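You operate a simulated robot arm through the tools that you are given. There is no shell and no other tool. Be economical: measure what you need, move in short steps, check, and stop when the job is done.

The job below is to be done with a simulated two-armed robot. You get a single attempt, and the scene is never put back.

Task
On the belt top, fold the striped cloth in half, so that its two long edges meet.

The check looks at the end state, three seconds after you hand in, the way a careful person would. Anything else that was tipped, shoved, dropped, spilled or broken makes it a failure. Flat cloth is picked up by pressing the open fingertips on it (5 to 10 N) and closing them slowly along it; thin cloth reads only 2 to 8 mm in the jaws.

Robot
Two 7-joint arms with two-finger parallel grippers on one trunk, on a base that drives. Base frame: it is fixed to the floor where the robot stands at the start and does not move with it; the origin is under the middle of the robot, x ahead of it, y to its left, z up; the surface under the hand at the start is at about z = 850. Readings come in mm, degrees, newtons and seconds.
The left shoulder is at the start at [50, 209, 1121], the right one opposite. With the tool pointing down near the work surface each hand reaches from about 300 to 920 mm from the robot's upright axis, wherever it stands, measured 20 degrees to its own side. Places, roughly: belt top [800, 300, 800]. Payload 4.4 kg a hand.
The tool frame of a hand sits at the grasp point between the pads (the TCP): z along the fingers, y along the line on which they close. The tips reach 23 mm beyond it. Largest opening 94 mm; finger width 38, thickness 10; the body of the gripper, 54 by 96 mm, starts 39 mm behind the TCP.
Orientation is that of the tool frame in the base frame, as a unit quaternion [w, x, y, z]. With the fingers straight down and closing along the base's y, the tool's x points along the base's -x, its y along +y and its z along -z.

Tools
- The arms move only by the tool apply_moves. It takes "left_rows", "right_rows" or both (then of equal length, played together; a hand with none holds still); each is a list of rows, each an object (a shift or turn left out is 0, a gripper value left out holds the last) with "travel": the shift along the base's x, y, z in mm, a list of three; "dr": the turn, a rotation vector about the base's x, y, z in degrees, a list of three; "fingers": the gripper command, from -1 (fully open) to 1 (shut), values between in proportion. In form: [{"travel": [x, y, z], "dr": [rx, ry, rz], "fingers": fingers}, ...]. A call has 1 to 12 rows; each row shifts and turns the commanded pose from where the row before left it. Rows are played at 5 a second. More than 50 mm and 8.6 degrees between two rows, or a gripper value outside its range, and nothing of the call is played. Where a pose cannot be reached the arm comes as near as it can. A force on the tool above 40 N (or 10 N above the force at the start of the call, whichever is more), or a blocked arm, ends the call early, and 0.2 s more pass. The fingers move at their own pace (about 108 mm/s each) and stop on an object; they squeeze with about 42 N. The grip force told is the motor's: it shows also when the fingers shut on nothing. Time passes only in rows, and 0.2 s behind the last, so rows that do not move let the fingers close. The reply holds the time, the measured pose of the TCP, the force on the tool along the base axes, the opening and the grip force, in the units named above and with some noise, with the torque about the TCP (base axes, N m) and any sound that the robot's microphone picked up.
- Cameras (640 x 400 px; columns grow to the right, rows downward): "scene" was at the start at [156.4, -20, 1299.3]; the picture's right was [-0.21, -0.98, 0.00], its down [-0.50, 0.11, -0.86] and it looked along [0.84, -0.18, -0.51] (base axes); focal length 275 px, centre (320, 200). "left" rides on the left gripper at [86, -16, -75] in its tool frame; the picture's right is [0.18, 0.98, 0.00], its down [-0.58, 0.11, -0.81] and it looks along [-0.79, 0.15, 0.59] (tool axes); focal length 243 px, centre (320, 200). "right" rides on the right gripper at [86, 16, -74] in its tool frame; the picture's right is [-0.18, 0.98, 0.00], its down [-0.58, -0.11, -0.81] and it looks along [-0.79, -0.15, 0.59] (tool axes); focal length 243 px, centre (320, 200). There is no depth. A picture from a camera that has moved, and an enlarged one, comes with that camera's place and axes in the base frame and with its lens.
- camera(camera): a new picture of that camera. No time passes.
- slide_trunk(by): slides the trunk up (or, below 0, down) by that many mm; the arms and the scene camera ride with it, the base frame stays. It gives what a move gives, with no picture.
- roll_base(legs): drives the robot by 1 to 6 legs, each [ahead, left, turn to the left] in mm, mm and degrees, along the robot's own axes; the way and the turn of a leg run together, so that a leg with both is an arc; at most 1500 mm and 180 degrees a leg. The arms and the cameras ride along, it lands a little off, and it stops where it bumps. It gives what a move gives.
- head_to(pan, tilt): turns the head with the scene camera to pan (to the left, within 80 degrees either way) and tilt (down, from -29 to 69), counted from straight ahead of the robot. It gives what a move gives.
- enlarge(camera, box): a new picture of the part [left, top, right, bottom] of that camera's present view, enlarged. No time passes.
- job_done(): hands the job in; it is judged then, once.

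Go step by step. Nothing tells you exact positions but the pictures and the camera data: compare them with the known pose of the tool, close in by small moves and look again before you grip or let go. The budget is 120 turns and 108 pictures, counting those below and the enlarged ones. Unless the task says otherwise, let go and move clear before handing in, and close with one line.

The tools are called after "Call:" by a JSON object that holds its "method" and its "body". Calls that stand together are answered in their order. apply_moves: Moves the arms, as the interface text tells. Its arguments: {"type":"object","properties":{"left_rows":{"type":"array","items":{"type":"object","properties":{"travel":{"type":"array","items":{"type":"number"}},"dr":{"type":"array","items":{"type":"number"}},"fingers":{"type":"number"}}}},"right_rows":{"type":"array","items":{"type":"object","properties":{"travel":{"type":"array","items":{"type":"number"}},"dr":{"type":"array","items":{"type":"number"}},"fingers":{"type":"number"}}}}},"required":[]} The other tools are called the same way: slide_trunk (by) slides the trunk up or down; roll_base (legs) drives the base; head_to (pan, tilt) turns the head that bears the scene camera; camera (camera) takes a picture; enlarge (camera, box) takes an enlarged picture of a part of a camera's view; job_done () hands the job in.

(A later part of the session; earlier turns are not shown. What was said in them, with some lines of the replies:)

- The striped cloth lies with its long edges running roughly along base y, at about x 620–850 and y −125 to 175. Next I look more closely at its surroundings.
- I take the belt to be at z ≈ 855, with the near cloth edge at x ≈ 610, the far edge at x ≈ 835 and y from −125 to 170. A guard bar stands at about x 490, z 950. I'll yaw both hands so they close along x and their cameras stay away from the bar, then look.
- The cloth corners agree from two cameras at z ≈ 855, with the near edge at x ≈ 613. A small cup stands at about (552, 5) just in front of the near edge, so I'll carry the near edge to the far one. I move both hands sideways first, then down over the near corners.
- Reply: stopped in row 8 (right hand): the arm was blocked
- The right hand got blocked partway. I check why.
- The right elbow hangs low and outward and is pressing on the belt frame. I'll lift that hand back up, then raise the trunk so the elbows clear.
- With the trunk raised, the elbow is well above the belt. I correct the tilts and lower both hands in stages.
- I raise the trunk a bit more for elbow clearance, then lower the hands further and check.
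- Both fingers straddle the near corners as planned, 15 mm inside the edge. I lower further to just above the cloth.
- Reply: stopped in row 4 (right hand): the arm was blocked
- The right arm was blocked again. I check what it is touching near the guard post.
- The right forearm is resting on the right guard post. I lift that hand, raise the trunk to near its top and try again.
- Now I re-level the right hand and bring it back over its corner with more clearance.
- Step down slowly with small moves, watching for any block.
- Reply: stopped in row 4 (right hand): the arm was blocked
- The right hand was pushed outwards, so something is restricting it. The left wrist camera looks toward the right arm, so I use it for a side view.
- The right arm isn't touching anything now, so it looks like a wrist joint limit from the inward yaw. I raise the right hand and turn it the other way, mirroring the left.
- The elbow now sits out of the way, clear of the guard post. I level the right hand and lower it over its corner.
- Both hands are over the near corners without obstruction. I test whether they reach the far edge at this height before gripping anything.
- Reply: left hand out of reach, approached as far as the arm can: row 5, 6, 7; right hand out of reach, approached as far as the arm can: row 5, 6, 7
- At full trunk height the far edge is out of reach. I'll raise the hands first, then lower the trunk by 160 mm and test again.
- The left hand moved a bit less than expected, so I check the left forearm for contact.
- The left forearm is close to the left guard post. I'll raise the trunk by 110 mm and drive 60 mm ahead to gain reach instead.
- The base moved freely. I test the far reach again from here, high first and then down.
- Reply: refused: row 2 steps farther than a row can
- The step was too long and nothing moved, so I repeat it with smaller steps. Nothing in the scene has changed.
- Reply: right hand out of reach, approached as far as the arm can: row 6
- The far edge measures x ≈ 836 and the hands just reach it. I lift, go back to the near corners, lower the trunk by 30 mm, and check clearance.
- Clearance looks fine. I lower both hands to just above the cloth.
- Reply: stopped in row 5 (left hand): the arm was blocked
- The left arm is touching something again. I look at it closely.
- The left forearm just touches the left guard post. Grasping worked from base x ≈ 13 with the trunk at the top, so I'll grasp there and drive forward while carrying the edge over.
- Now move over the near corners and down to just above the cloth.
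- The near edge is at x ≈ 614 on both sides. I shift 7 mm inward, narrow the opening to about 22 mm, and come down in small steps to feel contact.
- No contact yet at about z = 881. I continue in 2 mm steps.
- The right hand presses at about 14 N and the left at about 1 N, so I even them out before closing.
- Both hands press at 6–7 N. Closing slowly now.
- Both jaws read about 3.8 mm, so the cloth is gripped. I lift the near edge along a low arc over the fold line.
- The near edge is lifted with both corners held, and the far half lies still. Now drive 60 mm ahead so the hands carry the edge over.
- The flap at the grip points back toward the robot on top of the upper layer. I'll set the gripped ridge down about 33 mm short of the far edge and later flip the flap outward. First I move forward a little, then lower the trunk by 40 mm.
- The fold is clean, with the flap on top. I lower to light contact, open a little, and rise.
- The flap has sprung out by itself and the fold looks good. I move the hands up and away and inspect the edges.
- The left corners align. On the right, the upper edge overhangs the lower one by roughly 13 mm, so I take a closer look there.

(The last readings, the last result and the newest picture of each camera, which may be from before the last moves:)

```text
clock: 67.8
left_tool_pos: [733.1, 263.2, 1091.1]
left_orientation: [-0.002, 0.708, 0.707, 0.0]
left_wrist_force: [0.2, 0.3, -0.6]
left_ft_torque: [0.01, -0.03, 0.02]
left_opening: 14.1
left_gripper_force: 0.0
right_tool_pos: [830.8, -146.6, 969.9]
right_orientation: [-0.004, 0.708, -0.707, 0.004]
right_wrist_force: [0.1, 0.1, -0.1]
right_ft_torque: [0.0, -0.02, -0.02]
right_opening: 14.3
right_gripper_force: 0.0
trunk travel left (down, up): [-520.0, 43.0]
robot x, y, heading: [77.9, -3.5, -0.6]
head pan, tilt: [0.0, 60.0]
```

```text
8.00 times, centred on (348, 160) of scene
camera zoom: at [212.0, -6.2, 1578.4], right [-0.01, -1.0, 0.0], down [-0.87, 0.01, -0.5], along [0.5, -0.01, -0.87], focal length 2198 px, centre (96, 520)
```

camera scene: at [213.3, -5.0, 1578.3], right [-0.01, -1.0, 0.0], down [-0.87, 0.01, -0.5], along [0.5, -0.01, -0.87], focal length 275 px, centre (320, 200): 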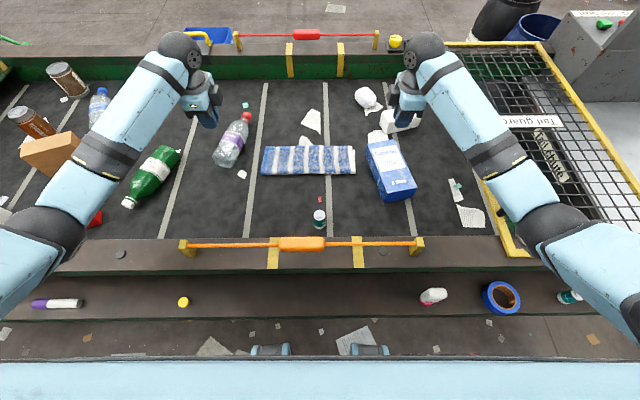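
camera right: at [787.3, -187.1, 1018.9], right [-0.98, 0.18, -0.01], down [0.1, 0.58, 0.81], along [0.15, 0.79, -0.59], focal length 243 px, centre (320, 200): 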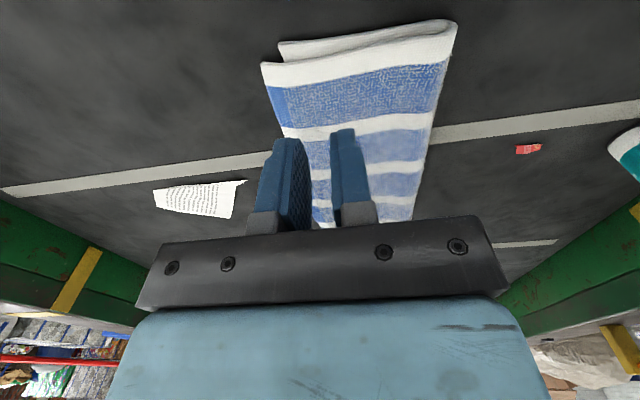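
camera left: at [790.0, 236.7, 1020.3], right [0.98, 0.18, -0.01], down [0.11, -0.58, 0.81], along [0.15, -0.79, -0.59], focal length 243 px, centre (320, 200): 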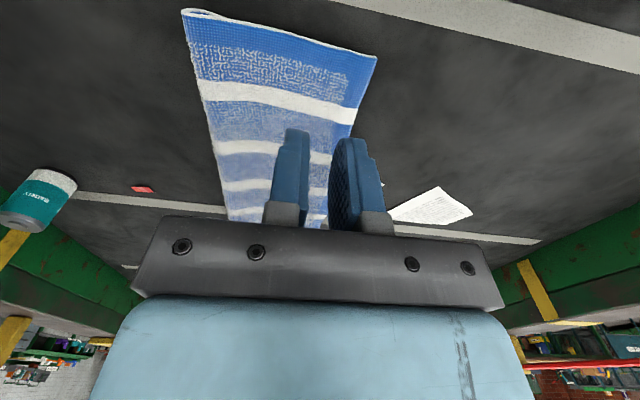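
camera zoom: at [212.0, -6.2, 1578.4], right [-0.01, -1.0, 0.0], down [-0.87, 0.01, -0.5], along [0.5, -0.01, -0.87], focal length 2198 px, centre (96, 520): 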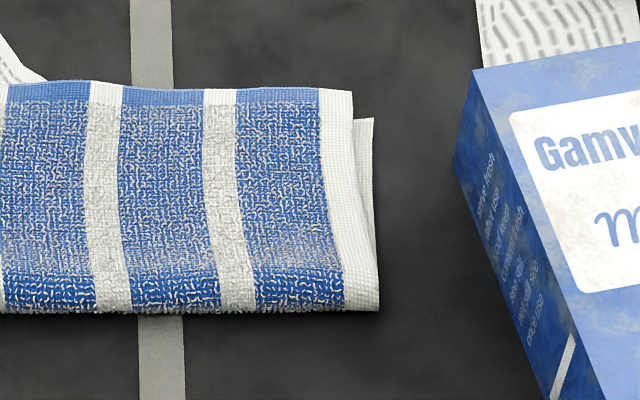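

The right corner overhangs by about 12 mm. I'll gently nudge that corner back using closed fingertips with a light press.

Call:
{"method": "apply_moves", "body": {"right_rows": [{"travel": [8, 22, 0], "fingers": 1.0}, {"travel": [0, 21, 0]}, {"travel": [0, 0, -40]}, {"travel": [0, 0, -40]}, {}, {}]}}

Call:
{"method": "apply_moves", "body": {"right_rows": [{"travel": [0, 0, -2]}, {"travel": [0, 0, -2]}, {"travel": [0, 0, -1.5]}, {}]}}

Call:
{"method": "enlarge", "body": {"camera": "right", "box": [180, 0, 500, 240]}}

```text
clock: 69.2
left_tool_pos: [733.4, 263.6, 1089.9]
left_orientation: [-0.002, 0.708, 0.707, -0.002]
left_wrist_force: [0.3, 0.2, -0.6]
left_ft_torque: [-0.01, 0.01, 0.05]
left_opening: 13.9
left_gripper_force: 0.0
right_tool_pos: [836.5, -102.4, 910.2]
right_orientation: [-0.003, 0.708, -0.706, 0.004]
right_wrist_force: [0.2, -0.1, -0.5]
right_ft_torque: [-0.01, -0.01, -0.02]
right_opening: 0.0
right_gripper_force: 41.9
right hand out of reach, approached as far as the arm can: row 4
trunk travel left (down, up): [-520.0, 43.0]
robot x, y, heading: [78.6, -3.1, -0.9]
head pan, tilt: [0.0, 60.0]
```

```text
clock: 70.2
left_tool_pos: [734.6, 264.1, 1090.2]
left_orientation: [-0.002, 0.707, 0.707, -0.002]
left_wrist_force: [-0.2, 0.3, 0.3]
left_ft_torque: [-0.04, 0.01, -0.01]
left_opening: 14.2
left_gripper_force: 0.1
right_tool_pos: [833.3, -104.4, 905.7]
right_orientation: [-0.003, 0.708, -0.707, 0.004]
right_wrist_force: [0.1, 0.2, -0.8]
right_ft_torque: [-0.02, 0.0, 0.0]
right_opening: 0.1
right_gripper_force: 42.2
trunk travel left (down, up): [-520.0, 43.0]
robot x, y, heading: [78.2, -3.7, -1.0]
head pan, tilt: [0.0, 60.0]
```

```text
1.67 times, centred on (340, 120) of right
camera zoom: at [817.6, -190.0, 981.1], right [-0.98, 0.18, -0.01], down [0.1, 0.58, 0.81], along [0.15, 0.79, -0.59], focal length 404 px, centre (287, 333)
```

zoom: 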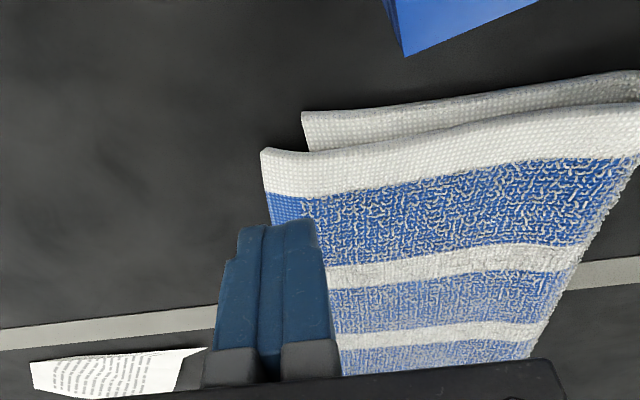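

The hand is at its reach limit here, so I lower the trunk by 20 mm and realign before pressing.

Call:
{"method": "slide_trunk", "body": {"by": -20}}

Call:
{"method": "apply_moves", "body": {"right_rows": [{"travel": [4, 0, 0]}, {"travel": [0, 0, -2]}, {"travel": [0, 0, -2]}, {}]}}

Call:
{"method": "enlarge", "body": {"camera": "right", "box": [180, 0, 500, 240]}}

```text
clock: 70.8
left_tool_pos: [734.1, 264.0, 1070.1]
left_orientation: [-0.002, 0.707, 0.707, -0.002]
left_wrist_force: [-0.2, 1.1, 1.4]
left_ft_torque: [-0.01, 0.01, -0.02]
left_opening: 14.1
left_gripper_force: 0.1
right_tool_pos: [833.6, -103.8, 885.6]
right_orientation: [-0.004, 0.708, -0.707, 0.004]
right_wrist_force: [-0.2, -0.2, 0.6]
right_ft_torque: [0.0, -0.01, -0.02]
right_opening: 0.4
right_gripper_force: 41.8
trunk travel left (down, up): [-500.0, 63.0]
robot x, y, heading: [77.6, -3.7, -0.7]
head pan, tilt: [0.0, 60.0]
```

```text
clock: 71.8
left_tool_pos: [732.6, 264.5, 1071.4]
left_orientation: [-0.002, 0.707, 0.707, -0.001]
left_wrist_force: [0.0, 1.1, -0.7]
left_ft_torque: [0.0, -0.02, 0.0]
left_opening: 14.1
left_gripper_force: 0.1
right_tool_pos: [832.6, -105.2, 883.8]
right_orientation: [-0.004, 0.708, -0.707, 0.004]
right_wrist_force: [-0.3, 0.5, 0.4]
right_ft_torque: [-0.01, -0.01, 0.01]
right_opening: 0.0
right_gripper_force: 41.6
right hand out of reach, approached as far as the arm can: row 1
trunk travel left (down, up): [-500.0, 63.0]
robot x, y, heading: [76.8, -1.2, -0.9]
head pan, tilt: [0.0, 60.0]
```

```text
1.67 times, centred on (340, 120) of right
camera zoom: at [816.6, -191.2, 958.7], right [-0.98, 0.18, -0.01], down [0.1, 0.58, 0.81], along [0.15, 0.79, -0.59], focal length 404 px, centre (287, 333)
```

zoom: 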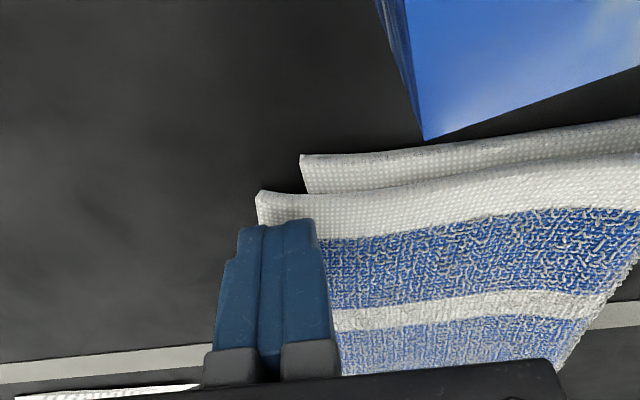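

The fingertip now sits over the overhanging strip. I press lightly and drag 9 mm toward the robot.

Call:
{"method": "apply_moves", "body": {"right_rows": [{"travel": [0, 0, -2]}, {"travel": [0, 0, -2]}, {}]}}

Call:
{"method": "apply_moves", "body": {"right_rows": [{"travel": [0, 0, -1]}, {}]}}

```text
clock: 72.6
left_tool_pos: [732.9, 264.1, 1071.5]
left_orientation: [-0.002, 0.707, 0.707, -0.003]
left_wrist_force: [0.3, -0.1, 0.2]
left_ft_torque: [-0.02, -0.01, 0.02]
left_opening: 14.1
left_gripper_force: 0.0
right_tool_pos: [831.9, -106.2, 880.6]
right_orientation: [-0.004, 0.708, -0.707, 0.004]
right_wrist_force: [1.1, 0.0, 0.9]
right_ft_torque: [0.0, -0.01, 0.01]
right_opening: 0.1
right_gripper_force: 41.4
right hand out of reach, approached as far as the arm can: row 1
trunk travel left (down, up): [-500.0, 63.0]
robot x, y, heading: [79.5, 2.0, -0.7]
head pan, tilt: [0.0, 60.0]
```

```text
clock: 73.2
left_tool_pos: [733.1, 263.7, 1070.4]
left_orientation: [-0.002, 0.707, 0.707, -0.002]
left_wrist_force: [0.0, -0.1, -0.7]
left_ft_torque: [-0.01, 0.0, 0.0]
left_opening: 14.3
left_gripper_force: 0.0
right_tool_pos: [832.1, -103.7, 879.4]
right_orientation: [-0.003, 0.707, -0.707, 0.004]
right_wrist_force: [1.0, -0.1, 1.1]
right_ft_torque: [0.02, 0.0, -0.01]
right_opening: 0.0
right_gripper_force: 42.0
trunk travel left (down, up): [-500.0, 63.0]
robot x, y, heading: [76.2, -4.9, -0.9]
head pan, tilt: [0.0, 60.0]
```

Call:
{"method": "apply_moves", "body": {"right_rows": [{"travel": [0, 0, -1.3]}, {"travel": [-3, 0, 0]}, {"travel": [-3, 0, 0]}, {"travel": [-3, 0, 0]}, {}]}}

Call:
{"method": "enlarge", "body": {"camera": "right", "box": [180, 0, 500, 240]}}

```text
clock: 74.4
left_tool_pos: [733.8, 263.9, 1069.8]
left_orientation: [-0.002, 0.707, 0.707, -0.002]
left_wrist_force: [0.4, -0.1, -1.0]
left_ft_torque: [0.02, 0.0, -0.02]
left_opening: 14.1
left_gripper_force: 0.1
right_tool_pos: [822.6, -104.2, 878.1]
right_orientation: [0.004, -0.707, 0.707, -0.004]
right_wrist_force: [3.1, -0.2, 3.9]
right_ft_torque: [0.0, -0.03, -0.04]
right_opening: 0.3
right_gripper_force: 41.8
trunk travel left (down, up): [-500.0, 63.0]
robot x, y, heading: [76.8, 0.0, -0.7]
head pan, tilt: [0.0, 60.0]
```

```text
1.67 times, centred on (340, 120) of right
camera zoom: at [806.2, -190.3, 953.4], right [-0.98, 0.18, -0.01], down [0.1, 0.58, 0.81], along [0.15, 0.79, -0.59], focal length 404 px, centre (287, 333)
```

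zoom: 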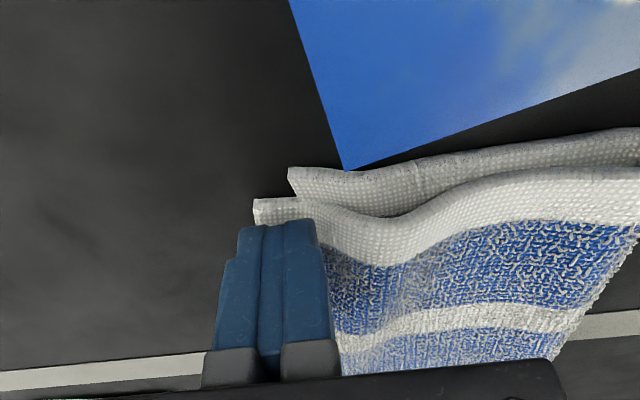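

Both layers moved somewhat, with a small bump. I lift off straight and see how it settles.

Call:
{"method": "apply_moves", "body": {"right_rows": [{"travel": [0, 0, 8]}, {"travel": [0, 0, 30]}, {"travel": [0, 0, 40]}, {}, {}]}}

Call:
{"method": "enlarge", "body": {"camera": "right", "box": [200, 0, 440, 150]}}

Call:
{"method": "enlarge", "body": {"camera": "scene", "box": [240, 120, 400, 220]}}

```text
clock: 75.6
left_tool_pos: [733.4, 264.4, 1070.4]
left_orientation: [-0.001, 0.707, 0.707, -0.002]
left_wrist_force: [-0.3, 0.4, -0.2]
left_ft_torque: [-0.01, 0.01, -0.06]
left_opening: 13.7
left_gripper_force: 0.1
right_tool_pos: [821.6, -104.7, 956.1]
right_orientation: [-0.004, 0.708, -0.707, 0.004]
right_wrist_force: [-0.1, 0.8, 0.0]
right_ft_torque: [-0.02, 0.02, 0.02]
right_opening: 0.0
right_gripper_force: 41.8
trunk travel left (down, up): [-500.0, 63.0]
robot x, y, heading: [78.2, 1.6, -0.7]
head pan, tilt: [0.0, 60.0]
```

```text
2.67 times, centred on (320, 75) of right
camera zoom: at [804.8, -191.0, 1031.9], right [-0.98, 0.18, -0.01], down [0.1, 0.58, 0.81], along [0.15, 0.79, -0.59], focal length 647 px, centre (320, 533)
```

zoom: 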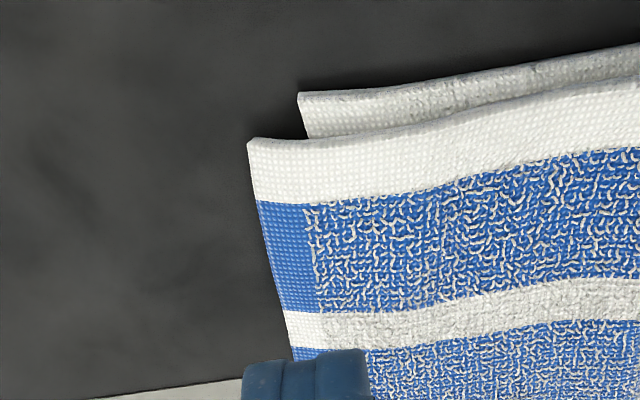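

```text
4.00 times, centred on (320, 170) of scene
camera zoom: at [212.7, -5.1, 1558.4], right [-0.01, -1.0, 0.0], down [-0.87, 0.01, -0.5], along [0.5, -0.01, -0.87], focal length 1099 px, centre (320, 320)
```

zoom: 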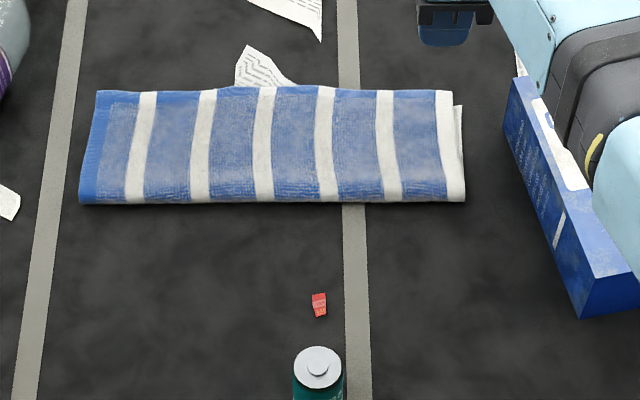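

It sprang back. Comparing lengths, the upper edge overhangs the lower by about 12 mm along its whole length, because the bottom layer slid during folding. I'll press both closed hands near the fold and roll it about 14 mm toward the robot to draw the upper layer back.

Call:
{"method": "slide_trunk", "body": {"by": 40}}

Call:
{"method": "apply_moves", "body": {"left_rows": [{"travel": [4, -38, 0], "fingers": 1.0}, {"travel": [4, -38, 0]}, {"travel": [0, -38, 0]}, {"travel": [0, 0, -45]}, {"travel": [0, 0, -45]}, {"travel": [0, 0, -45]}, {"travel": [0, 0, -45]}, {"travel": [0, 0, -25]}, {}, {}], "right_rows": [{"travel": [-26, 0, 0]}, {"travel": [-27, 0, 0]}, {"travel": [-27, 0, 0]}, {}, {}, {"travel": [0, 0, -30]}, {"travel": [0, 0, -30]}, {"travel": [0, 0, -30]}, {}, {}]}}

Call:
{"method": "enlarge", "body": {"camera": "left", "box": [180, 0, 500, 240]}}

Call:
{"method": "enlarge", "body": {"camera": "right", "box": [180, 0, 500, 240]}}

```text
clock: 76.5
left_tool_pos: [734.4, 263.8, 1110.8]
left_orientation: [-0.003, 0.708, 0.707, -0.001]
left_wrist_force: [0.4, -0.4, -0.6]
left_ft_torque: [-0.03, 0.0, 0.0]
left_opening: 14.2
left_gripper_force: 0.0
right_tool_pos: [821.2, -104.8, 996.0]
right_orientation: [-0.003, 0.708, -0.706, 0.003]
right_wrist_force: [0.9, 0.9, -0.4]
right_ft_torque: [-0.01, -0.03, -0.01]
right_opening: 0.0
right_gripper_force: 41.7
trunk travel left (down, up): [-540.0, 23.0]
robot x, y, heading: [75.6, -4.2, -0.8]
head pan, tilt: [0.0, 60.0]
```

```text
clock: 78.7
left_tool_pos: [741.8, 150.2, 904.5]
left_orientation: [-0.002, 0.707, 0.708, -0.002]
left_wrist_force: [0.0, 0.5, 0.3]
left_ft_torque: [0.01, -0.03, 0.01]
left_opening: 0.0
left_gripper_force: 42.3
right_tool_pos: [741.0, -104.7, 905.8]
right_orientation: [-0.004, 0.707, -0.707, 0.004]
right_wrist_force: [0.3, -0.4, -0.1]
right_ft_torque: [0.02, 0.03, 0.0]
right_opening: 0.0
right_gripper_force: 41.9
trunk travel left (down, up): [-540.0, 23.0]
robot x, y, heading: [76.2, -1.3, -0.6]
head pan, tilt: [0.0, 60.0]
```

```text
1.67 times, centred on (340, 120) of left
camera zoom: at [725.7, 237.2, 978.3], right [0.98, 0.18, -0.01], down [0.11, -0.58, 0.81], along [0.15, -0.79, -0.59], focal length 404 px, centre (287, 333)
```

zoom: 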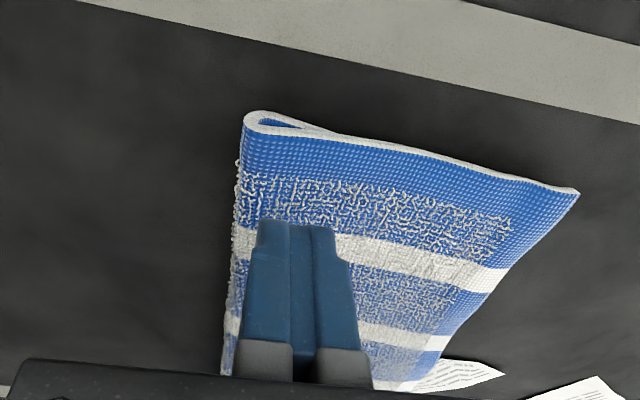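

```text
1.67 times, centred on (340, 120) of right
camera zoom: at [724.5, -190.6, 981.6], right [-0.98, 0.18, -0.01], down [0.1, 0.58, 0.81], along [0.15, 0.79, -0.59], focal length 404 px, centre (287, 333)
```

zoom: 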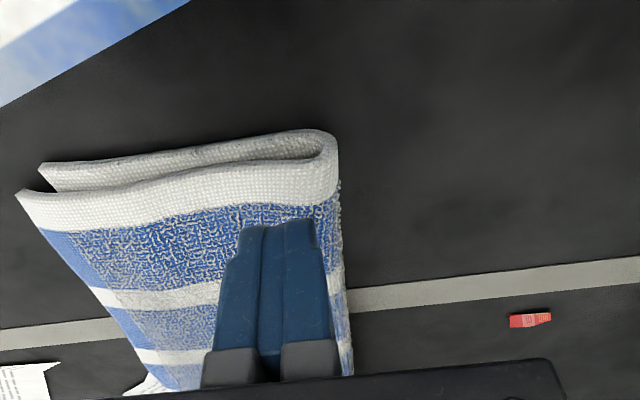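

Both hands are over the upper layer just inside the fold. I lower to light contact.

Call:
{"method": "apply_moves", "body": {"left_rows": [{"travel": [0, 0, -8]}, {"travel": [0, 0, -6]}, {"travel": [0, 0, -4]}, {"travel": [0, 0, -3]}, {}], "right_rows": [{"travel": [0, 0, -8]}, {"travel": [0, 0, -6]}, {"travel": [0, 0, -5]}, {"travel": [0, 0, -3]}, {}]}}

Call:
{"method": "apply_moves", "body": {"left_rows": [{"travel": [0, 0, -2]}, {}], "right_rows": [{"travel": [0, 0, -2]}, {}]}}

```text
clock: 79.9
left_tool_pos: [741.4, 148.9, 883.8]
left_orientation: [-0.002, 0.707, 0.707, -0.002]
left_wrist_force: [0.3, -0.8, 0.4]
left_ft_torque: [0.0, -0.04, -0.04]
left_opening: 0.0
left_gripper_force: 41.7
right_tool_pos: [742.0, -105.4, 884.9]
right_orientation: [-0.004, 0.707, -0.707, 0.004]
right_wrist_force: [0.3, 0.3, 1.0]
right_ft_torque: [-0.02, 0.04, 0.0]
right_opening: 0.0
right_gripper_force: 42.0
trunk travel left (down, up): [-540.0, 23.0]
robot x, y, heading: [78.9, -3.7, -0.9]
head pan, tilt: [0.0, 60.0]
```

```text
clock: 80.5
left_tool_pos: [741.6, 150.1, 884.1]
left_orientation: [-0.001, 0.707, 0.707, -0.002]
left_wrist_force: [-0.6, 0.3, 1.2]
left_ft_torque: [-0.02, -0.04, 0.0]
left_opening: 0.2
left_gripper_force: 42.1
right_tool_pos: [741.1, -104.1, 882.2]
right_orientation: [-0.004, 0.708, -0.706, 0.004]
right_wrist_force: [0.6, -0.3, 0.4]
right_ft_torque: [0.01, 0.01, 0.01]
right_opening: 0.0
right_gripper_force: 42.3
trunk travel left (down, up): [-540.0, 23.0]
robot x, y, heading: [80.1, -3.1, -0.6]
head pan, tilt: [0.0, 60.0]
```

Contact is just beginning. I press a little and drag back 15 mm slowly.

Call:
{"method": "apply_moves", "body": {"left_rows": [{"travel": [0, 0, -2.5]}, {"travel": [0, 0, -1.5]}, {}, {"travel": [-3, 0, 0]}, {"travel": [-3, 0, 0]}, {"travel": [-3, 0, 0]}, {"travel": [-3, 0, 0]}, {"travel": [-3, 0, 0]}, {}], "right_rows": [{"travel": [0, 0, -2]}, {"travel": [0, 0, -1]}, {}, {"travel": [-3, 0, 0]}, {"travel": [-3, 0, 0]}, {"travel": [-3, 0, 0]}, {"travel": [-3, 0, 0]}, {"travel": [-3, 0, 0]}, {}]}}

Call:
{"method": "enlarge", "body": {"camera": "right", "box": [180, 0, 500, 240]}}

Call:
{"method": "enlarge", "body": {"camera": "left", "box": [180, 0, 500, 240]}}

```text
clock: 82.5
left_tool_pos: [725.7, 149.9, 879.3]
left_orientation: [-0.003, 0.707, 0.707, -0.002]
left_wrist_force: [4.6, 1.3, 5.9]
left_ft_torque: [0.02, -0.15, -0.01]
left_opening: 0.0
left_gripper_force: 42.1
right_tool_pos: [726.1, -104.9, 879.7]
right_orientation: [-0.005, 0.708, -0.706, 0.004]
right_wrist_force: [4.5, 1.3, 5.5]
right_ft_torque: [0.05, -0.08, -0.03]
right_opening: 0.0
right_gripper_force: 42.0
trunk travel left (down, up): [-540.0, 23.0]
robot x, y, heading: [81.1, 4.7, -0.8]
head pan, tilt: [0.0, 60.0]
```

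```text
1.67 times, centred on (340, 120) of right
camera zoom: at [709.5, -190.8, 955.0], right [-0.98, 0.18, -0.01], down [0.1, 0.58, 0.81], along [0.15, 0.79, -0.59], focal length 404 px, centre (287, 333)
```

zoom: 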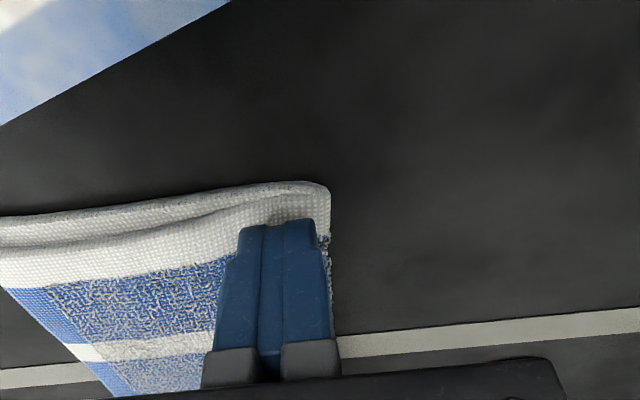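

```text
1.67 times, centred on (340, 120) of left
camera zoom: at [710.3, 237.5, 953.2], right [0.98, 0.18, 0.0], down [0.11, -0.58, 0.81], along [0.15, -0.79, -0.59], focal length 404 px, centre (287, 333)
```

zoom: 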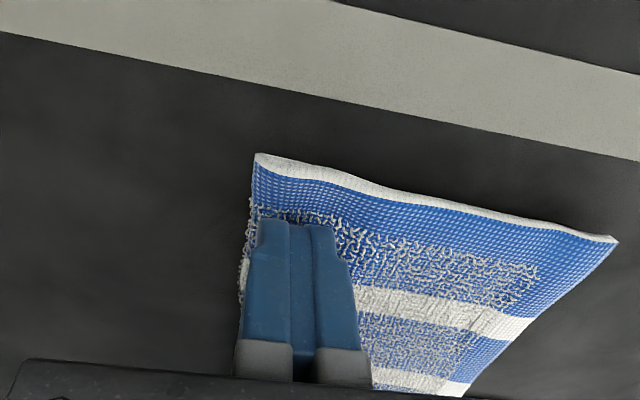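

The fold rolled to about x = 713. I lift off and check the edges.

Call:
{"method": "apply_moves", "body": {"left_rows": [{"travel": [0, 0, 6]}, {"travel": [0, 0, 40]}, {"travel": [0, 20, 40]}, {"travel": [0, 40, 30]}, {"travel": [0, 40, 20]}, {}, {}], "right_rows": [{"travel": [0, 0, 6]}, {"travel": [0, 0, 35]}, {"travel": [25, 0, 30]}, {"travel": [25, 0, 0]}, {"travel": [25, 0, 0]}, {}, {}]}}

Call:
{"method": "enlarge", "body": {"camera": "right", "box": [200, 0, 440, 150]}}

Call:
{"method": "enlarge", "body": {"camera": "scene", "box": [240, 120, 400, 220]}}

```text
clock: 84.1
left_tool_pos: [727.4, 250.9, 1014.0]
left_orientation: [-0.002, 0.707, 0.707, -0.001]
left_wrist_force: [0.3, -0.1, 0.8]
left_ft_torque: [-0.03, 0.01, -0.02]
left_opening: 0.0
left_gripper_force: 42.6
right_tool_pos: [801.9, -104.2, 950.0]
right_orientation: [-0.004, 0.708, -0.706, 0.003]
right_wrist_force: [0.0, -0.2, 0.0]
right_ft_torque: [-0.02, -0.02, 0.03]
right_opening: 0.2
right_gripper_force: 41.8
trunk travel left (down, up): [-540.0, 23.0]
robot x, y, heading: [78.0, -2.1, -0.7]
head pan, tilt: [0.0, 60.0]
```

```text
2.67 times, centred on (320, 75) of right
camera zoom: at [785.8, -190.8, 1025.4], right [-0.98, 0.18, -0.01], down [0.1, 0.58, 0.81], along [0.15, 0.79, -0.59], focal length 647 px, centre (320, 533)
```

zoom: 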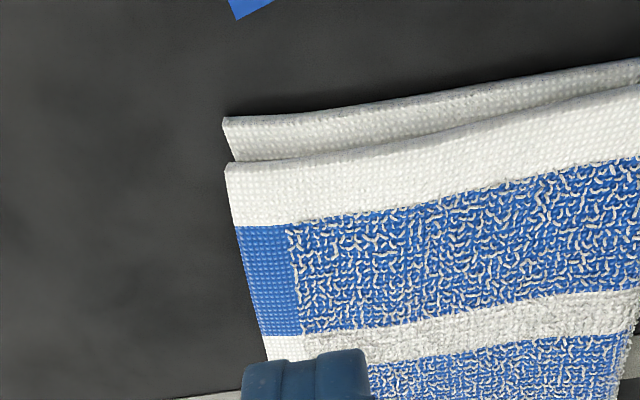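

```text
4.00 times, centred on (320, 170) of scene
camera zoom: at [212.9, -4.7, 1598.4], right [-0.01, -1.0, 0.0], down [-0.87, 0.01, -0.5], along [0.5, -0.01, -0.87], focal length 1099 px, centre (320, 320)
```

zoom: 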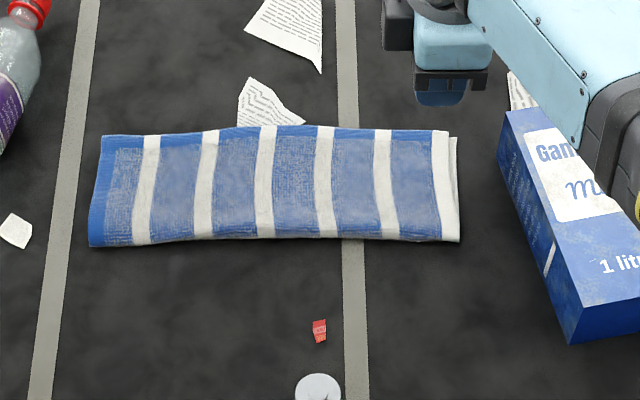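

The right corners now match to about 2 mm, and the left to within a few mm by length. I move both hands clear and take a last look.

Call:
{"method": "apply_moves", "body": {"left_rows": [{"travel": [0, 20, 40]}, {"travel": [0, 20, 40]}, {"travel": [-20, 20, 20]}, {}, {}], "right_rows": [{"travel": [0, 0, 45]}, {"travel": [0, -20, 40]}, {"travel": [-20, -40, 20]}, {"travel": [-20, -40, 15]}, {}]}}

Call:
{"method": "camera", "body": {"camera": "scene"}}

Call:
{"method": "enlarge", "body": {"camera": "left", "box": [200, 0, 440, 150]}}

```text
clock: 85.3
left_tool_pos: [709.6, 312.4, 1116.3]
left_orientation: [-0.003, 0.706, 0.708, -0.002]
left_wrist_force: [0.2, 0.6, -0.4]
left_ft_torque: [-0.02, 0.0, 0.01]
left_opening: 0.0
left_gripper_force: 42.4
right_tool_pos: [760.8, -203.0, 1069.6]
right_orientation: [-0.003, 0.708, -0.707, 0.003]
right_wrist_force: [-0.4, 0.1, -0.2]
right_ft_torque: [0.0, 0.0, -0.01]
right_opening: 0.0
right_gripper_force: 42.1
trunk travel left (down, up): [-540.0, 23.0]
robot x, y, heading: [79.2, -3.9, -0.5]
head pan, tilt: [0.0, 60.0]
```

```text
31 pictures are left
camera scene: at [213.8, -3.5, 1598.2], right [-0.01, -1.0, 0.0], down [-0.87, 0.01, -0.5], along [0.5, -0.01, -0.87], focal length 275 px, centre (320, 200)
```

scene: 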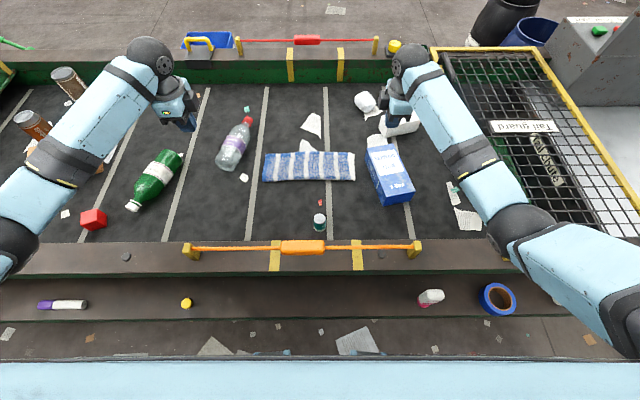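

```text
2.67 times, centred on (320, 75) of left
camera zoom: at [693.1, 400.5, 1189.3], right [0.98, 0.19, -0.01], down [0.11, -0.58, 0.81], along [0.15, -0.79, -0.59], focal length 647 px, centre (320, 533)
```

zoom: 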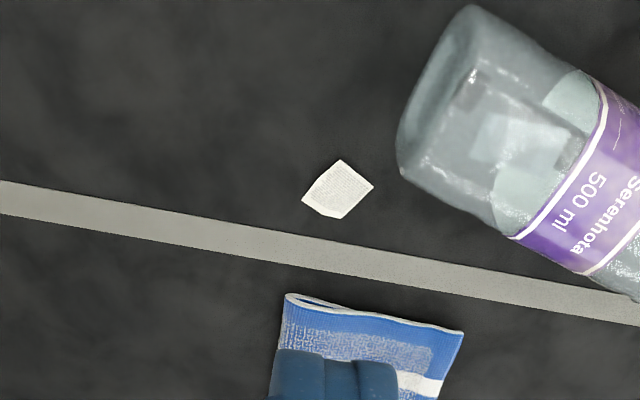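

The cloth lies folded in half with its long edges meeting, nothing else looks disturbed, and both hands are clear. I hand in now.

Call:
{"method": "job_done", "body": {}}

```text
The job is handed in.
```

The striped cloth is folded in half on the belt and handed in. The long edges meet to about 2 mm at the right end; at the left I estimate about 7 mm, since the lower edge was hidden there. On the way, the arms pressed against the guard posts a few times, but the last picture shows nothing tipped or shifted.
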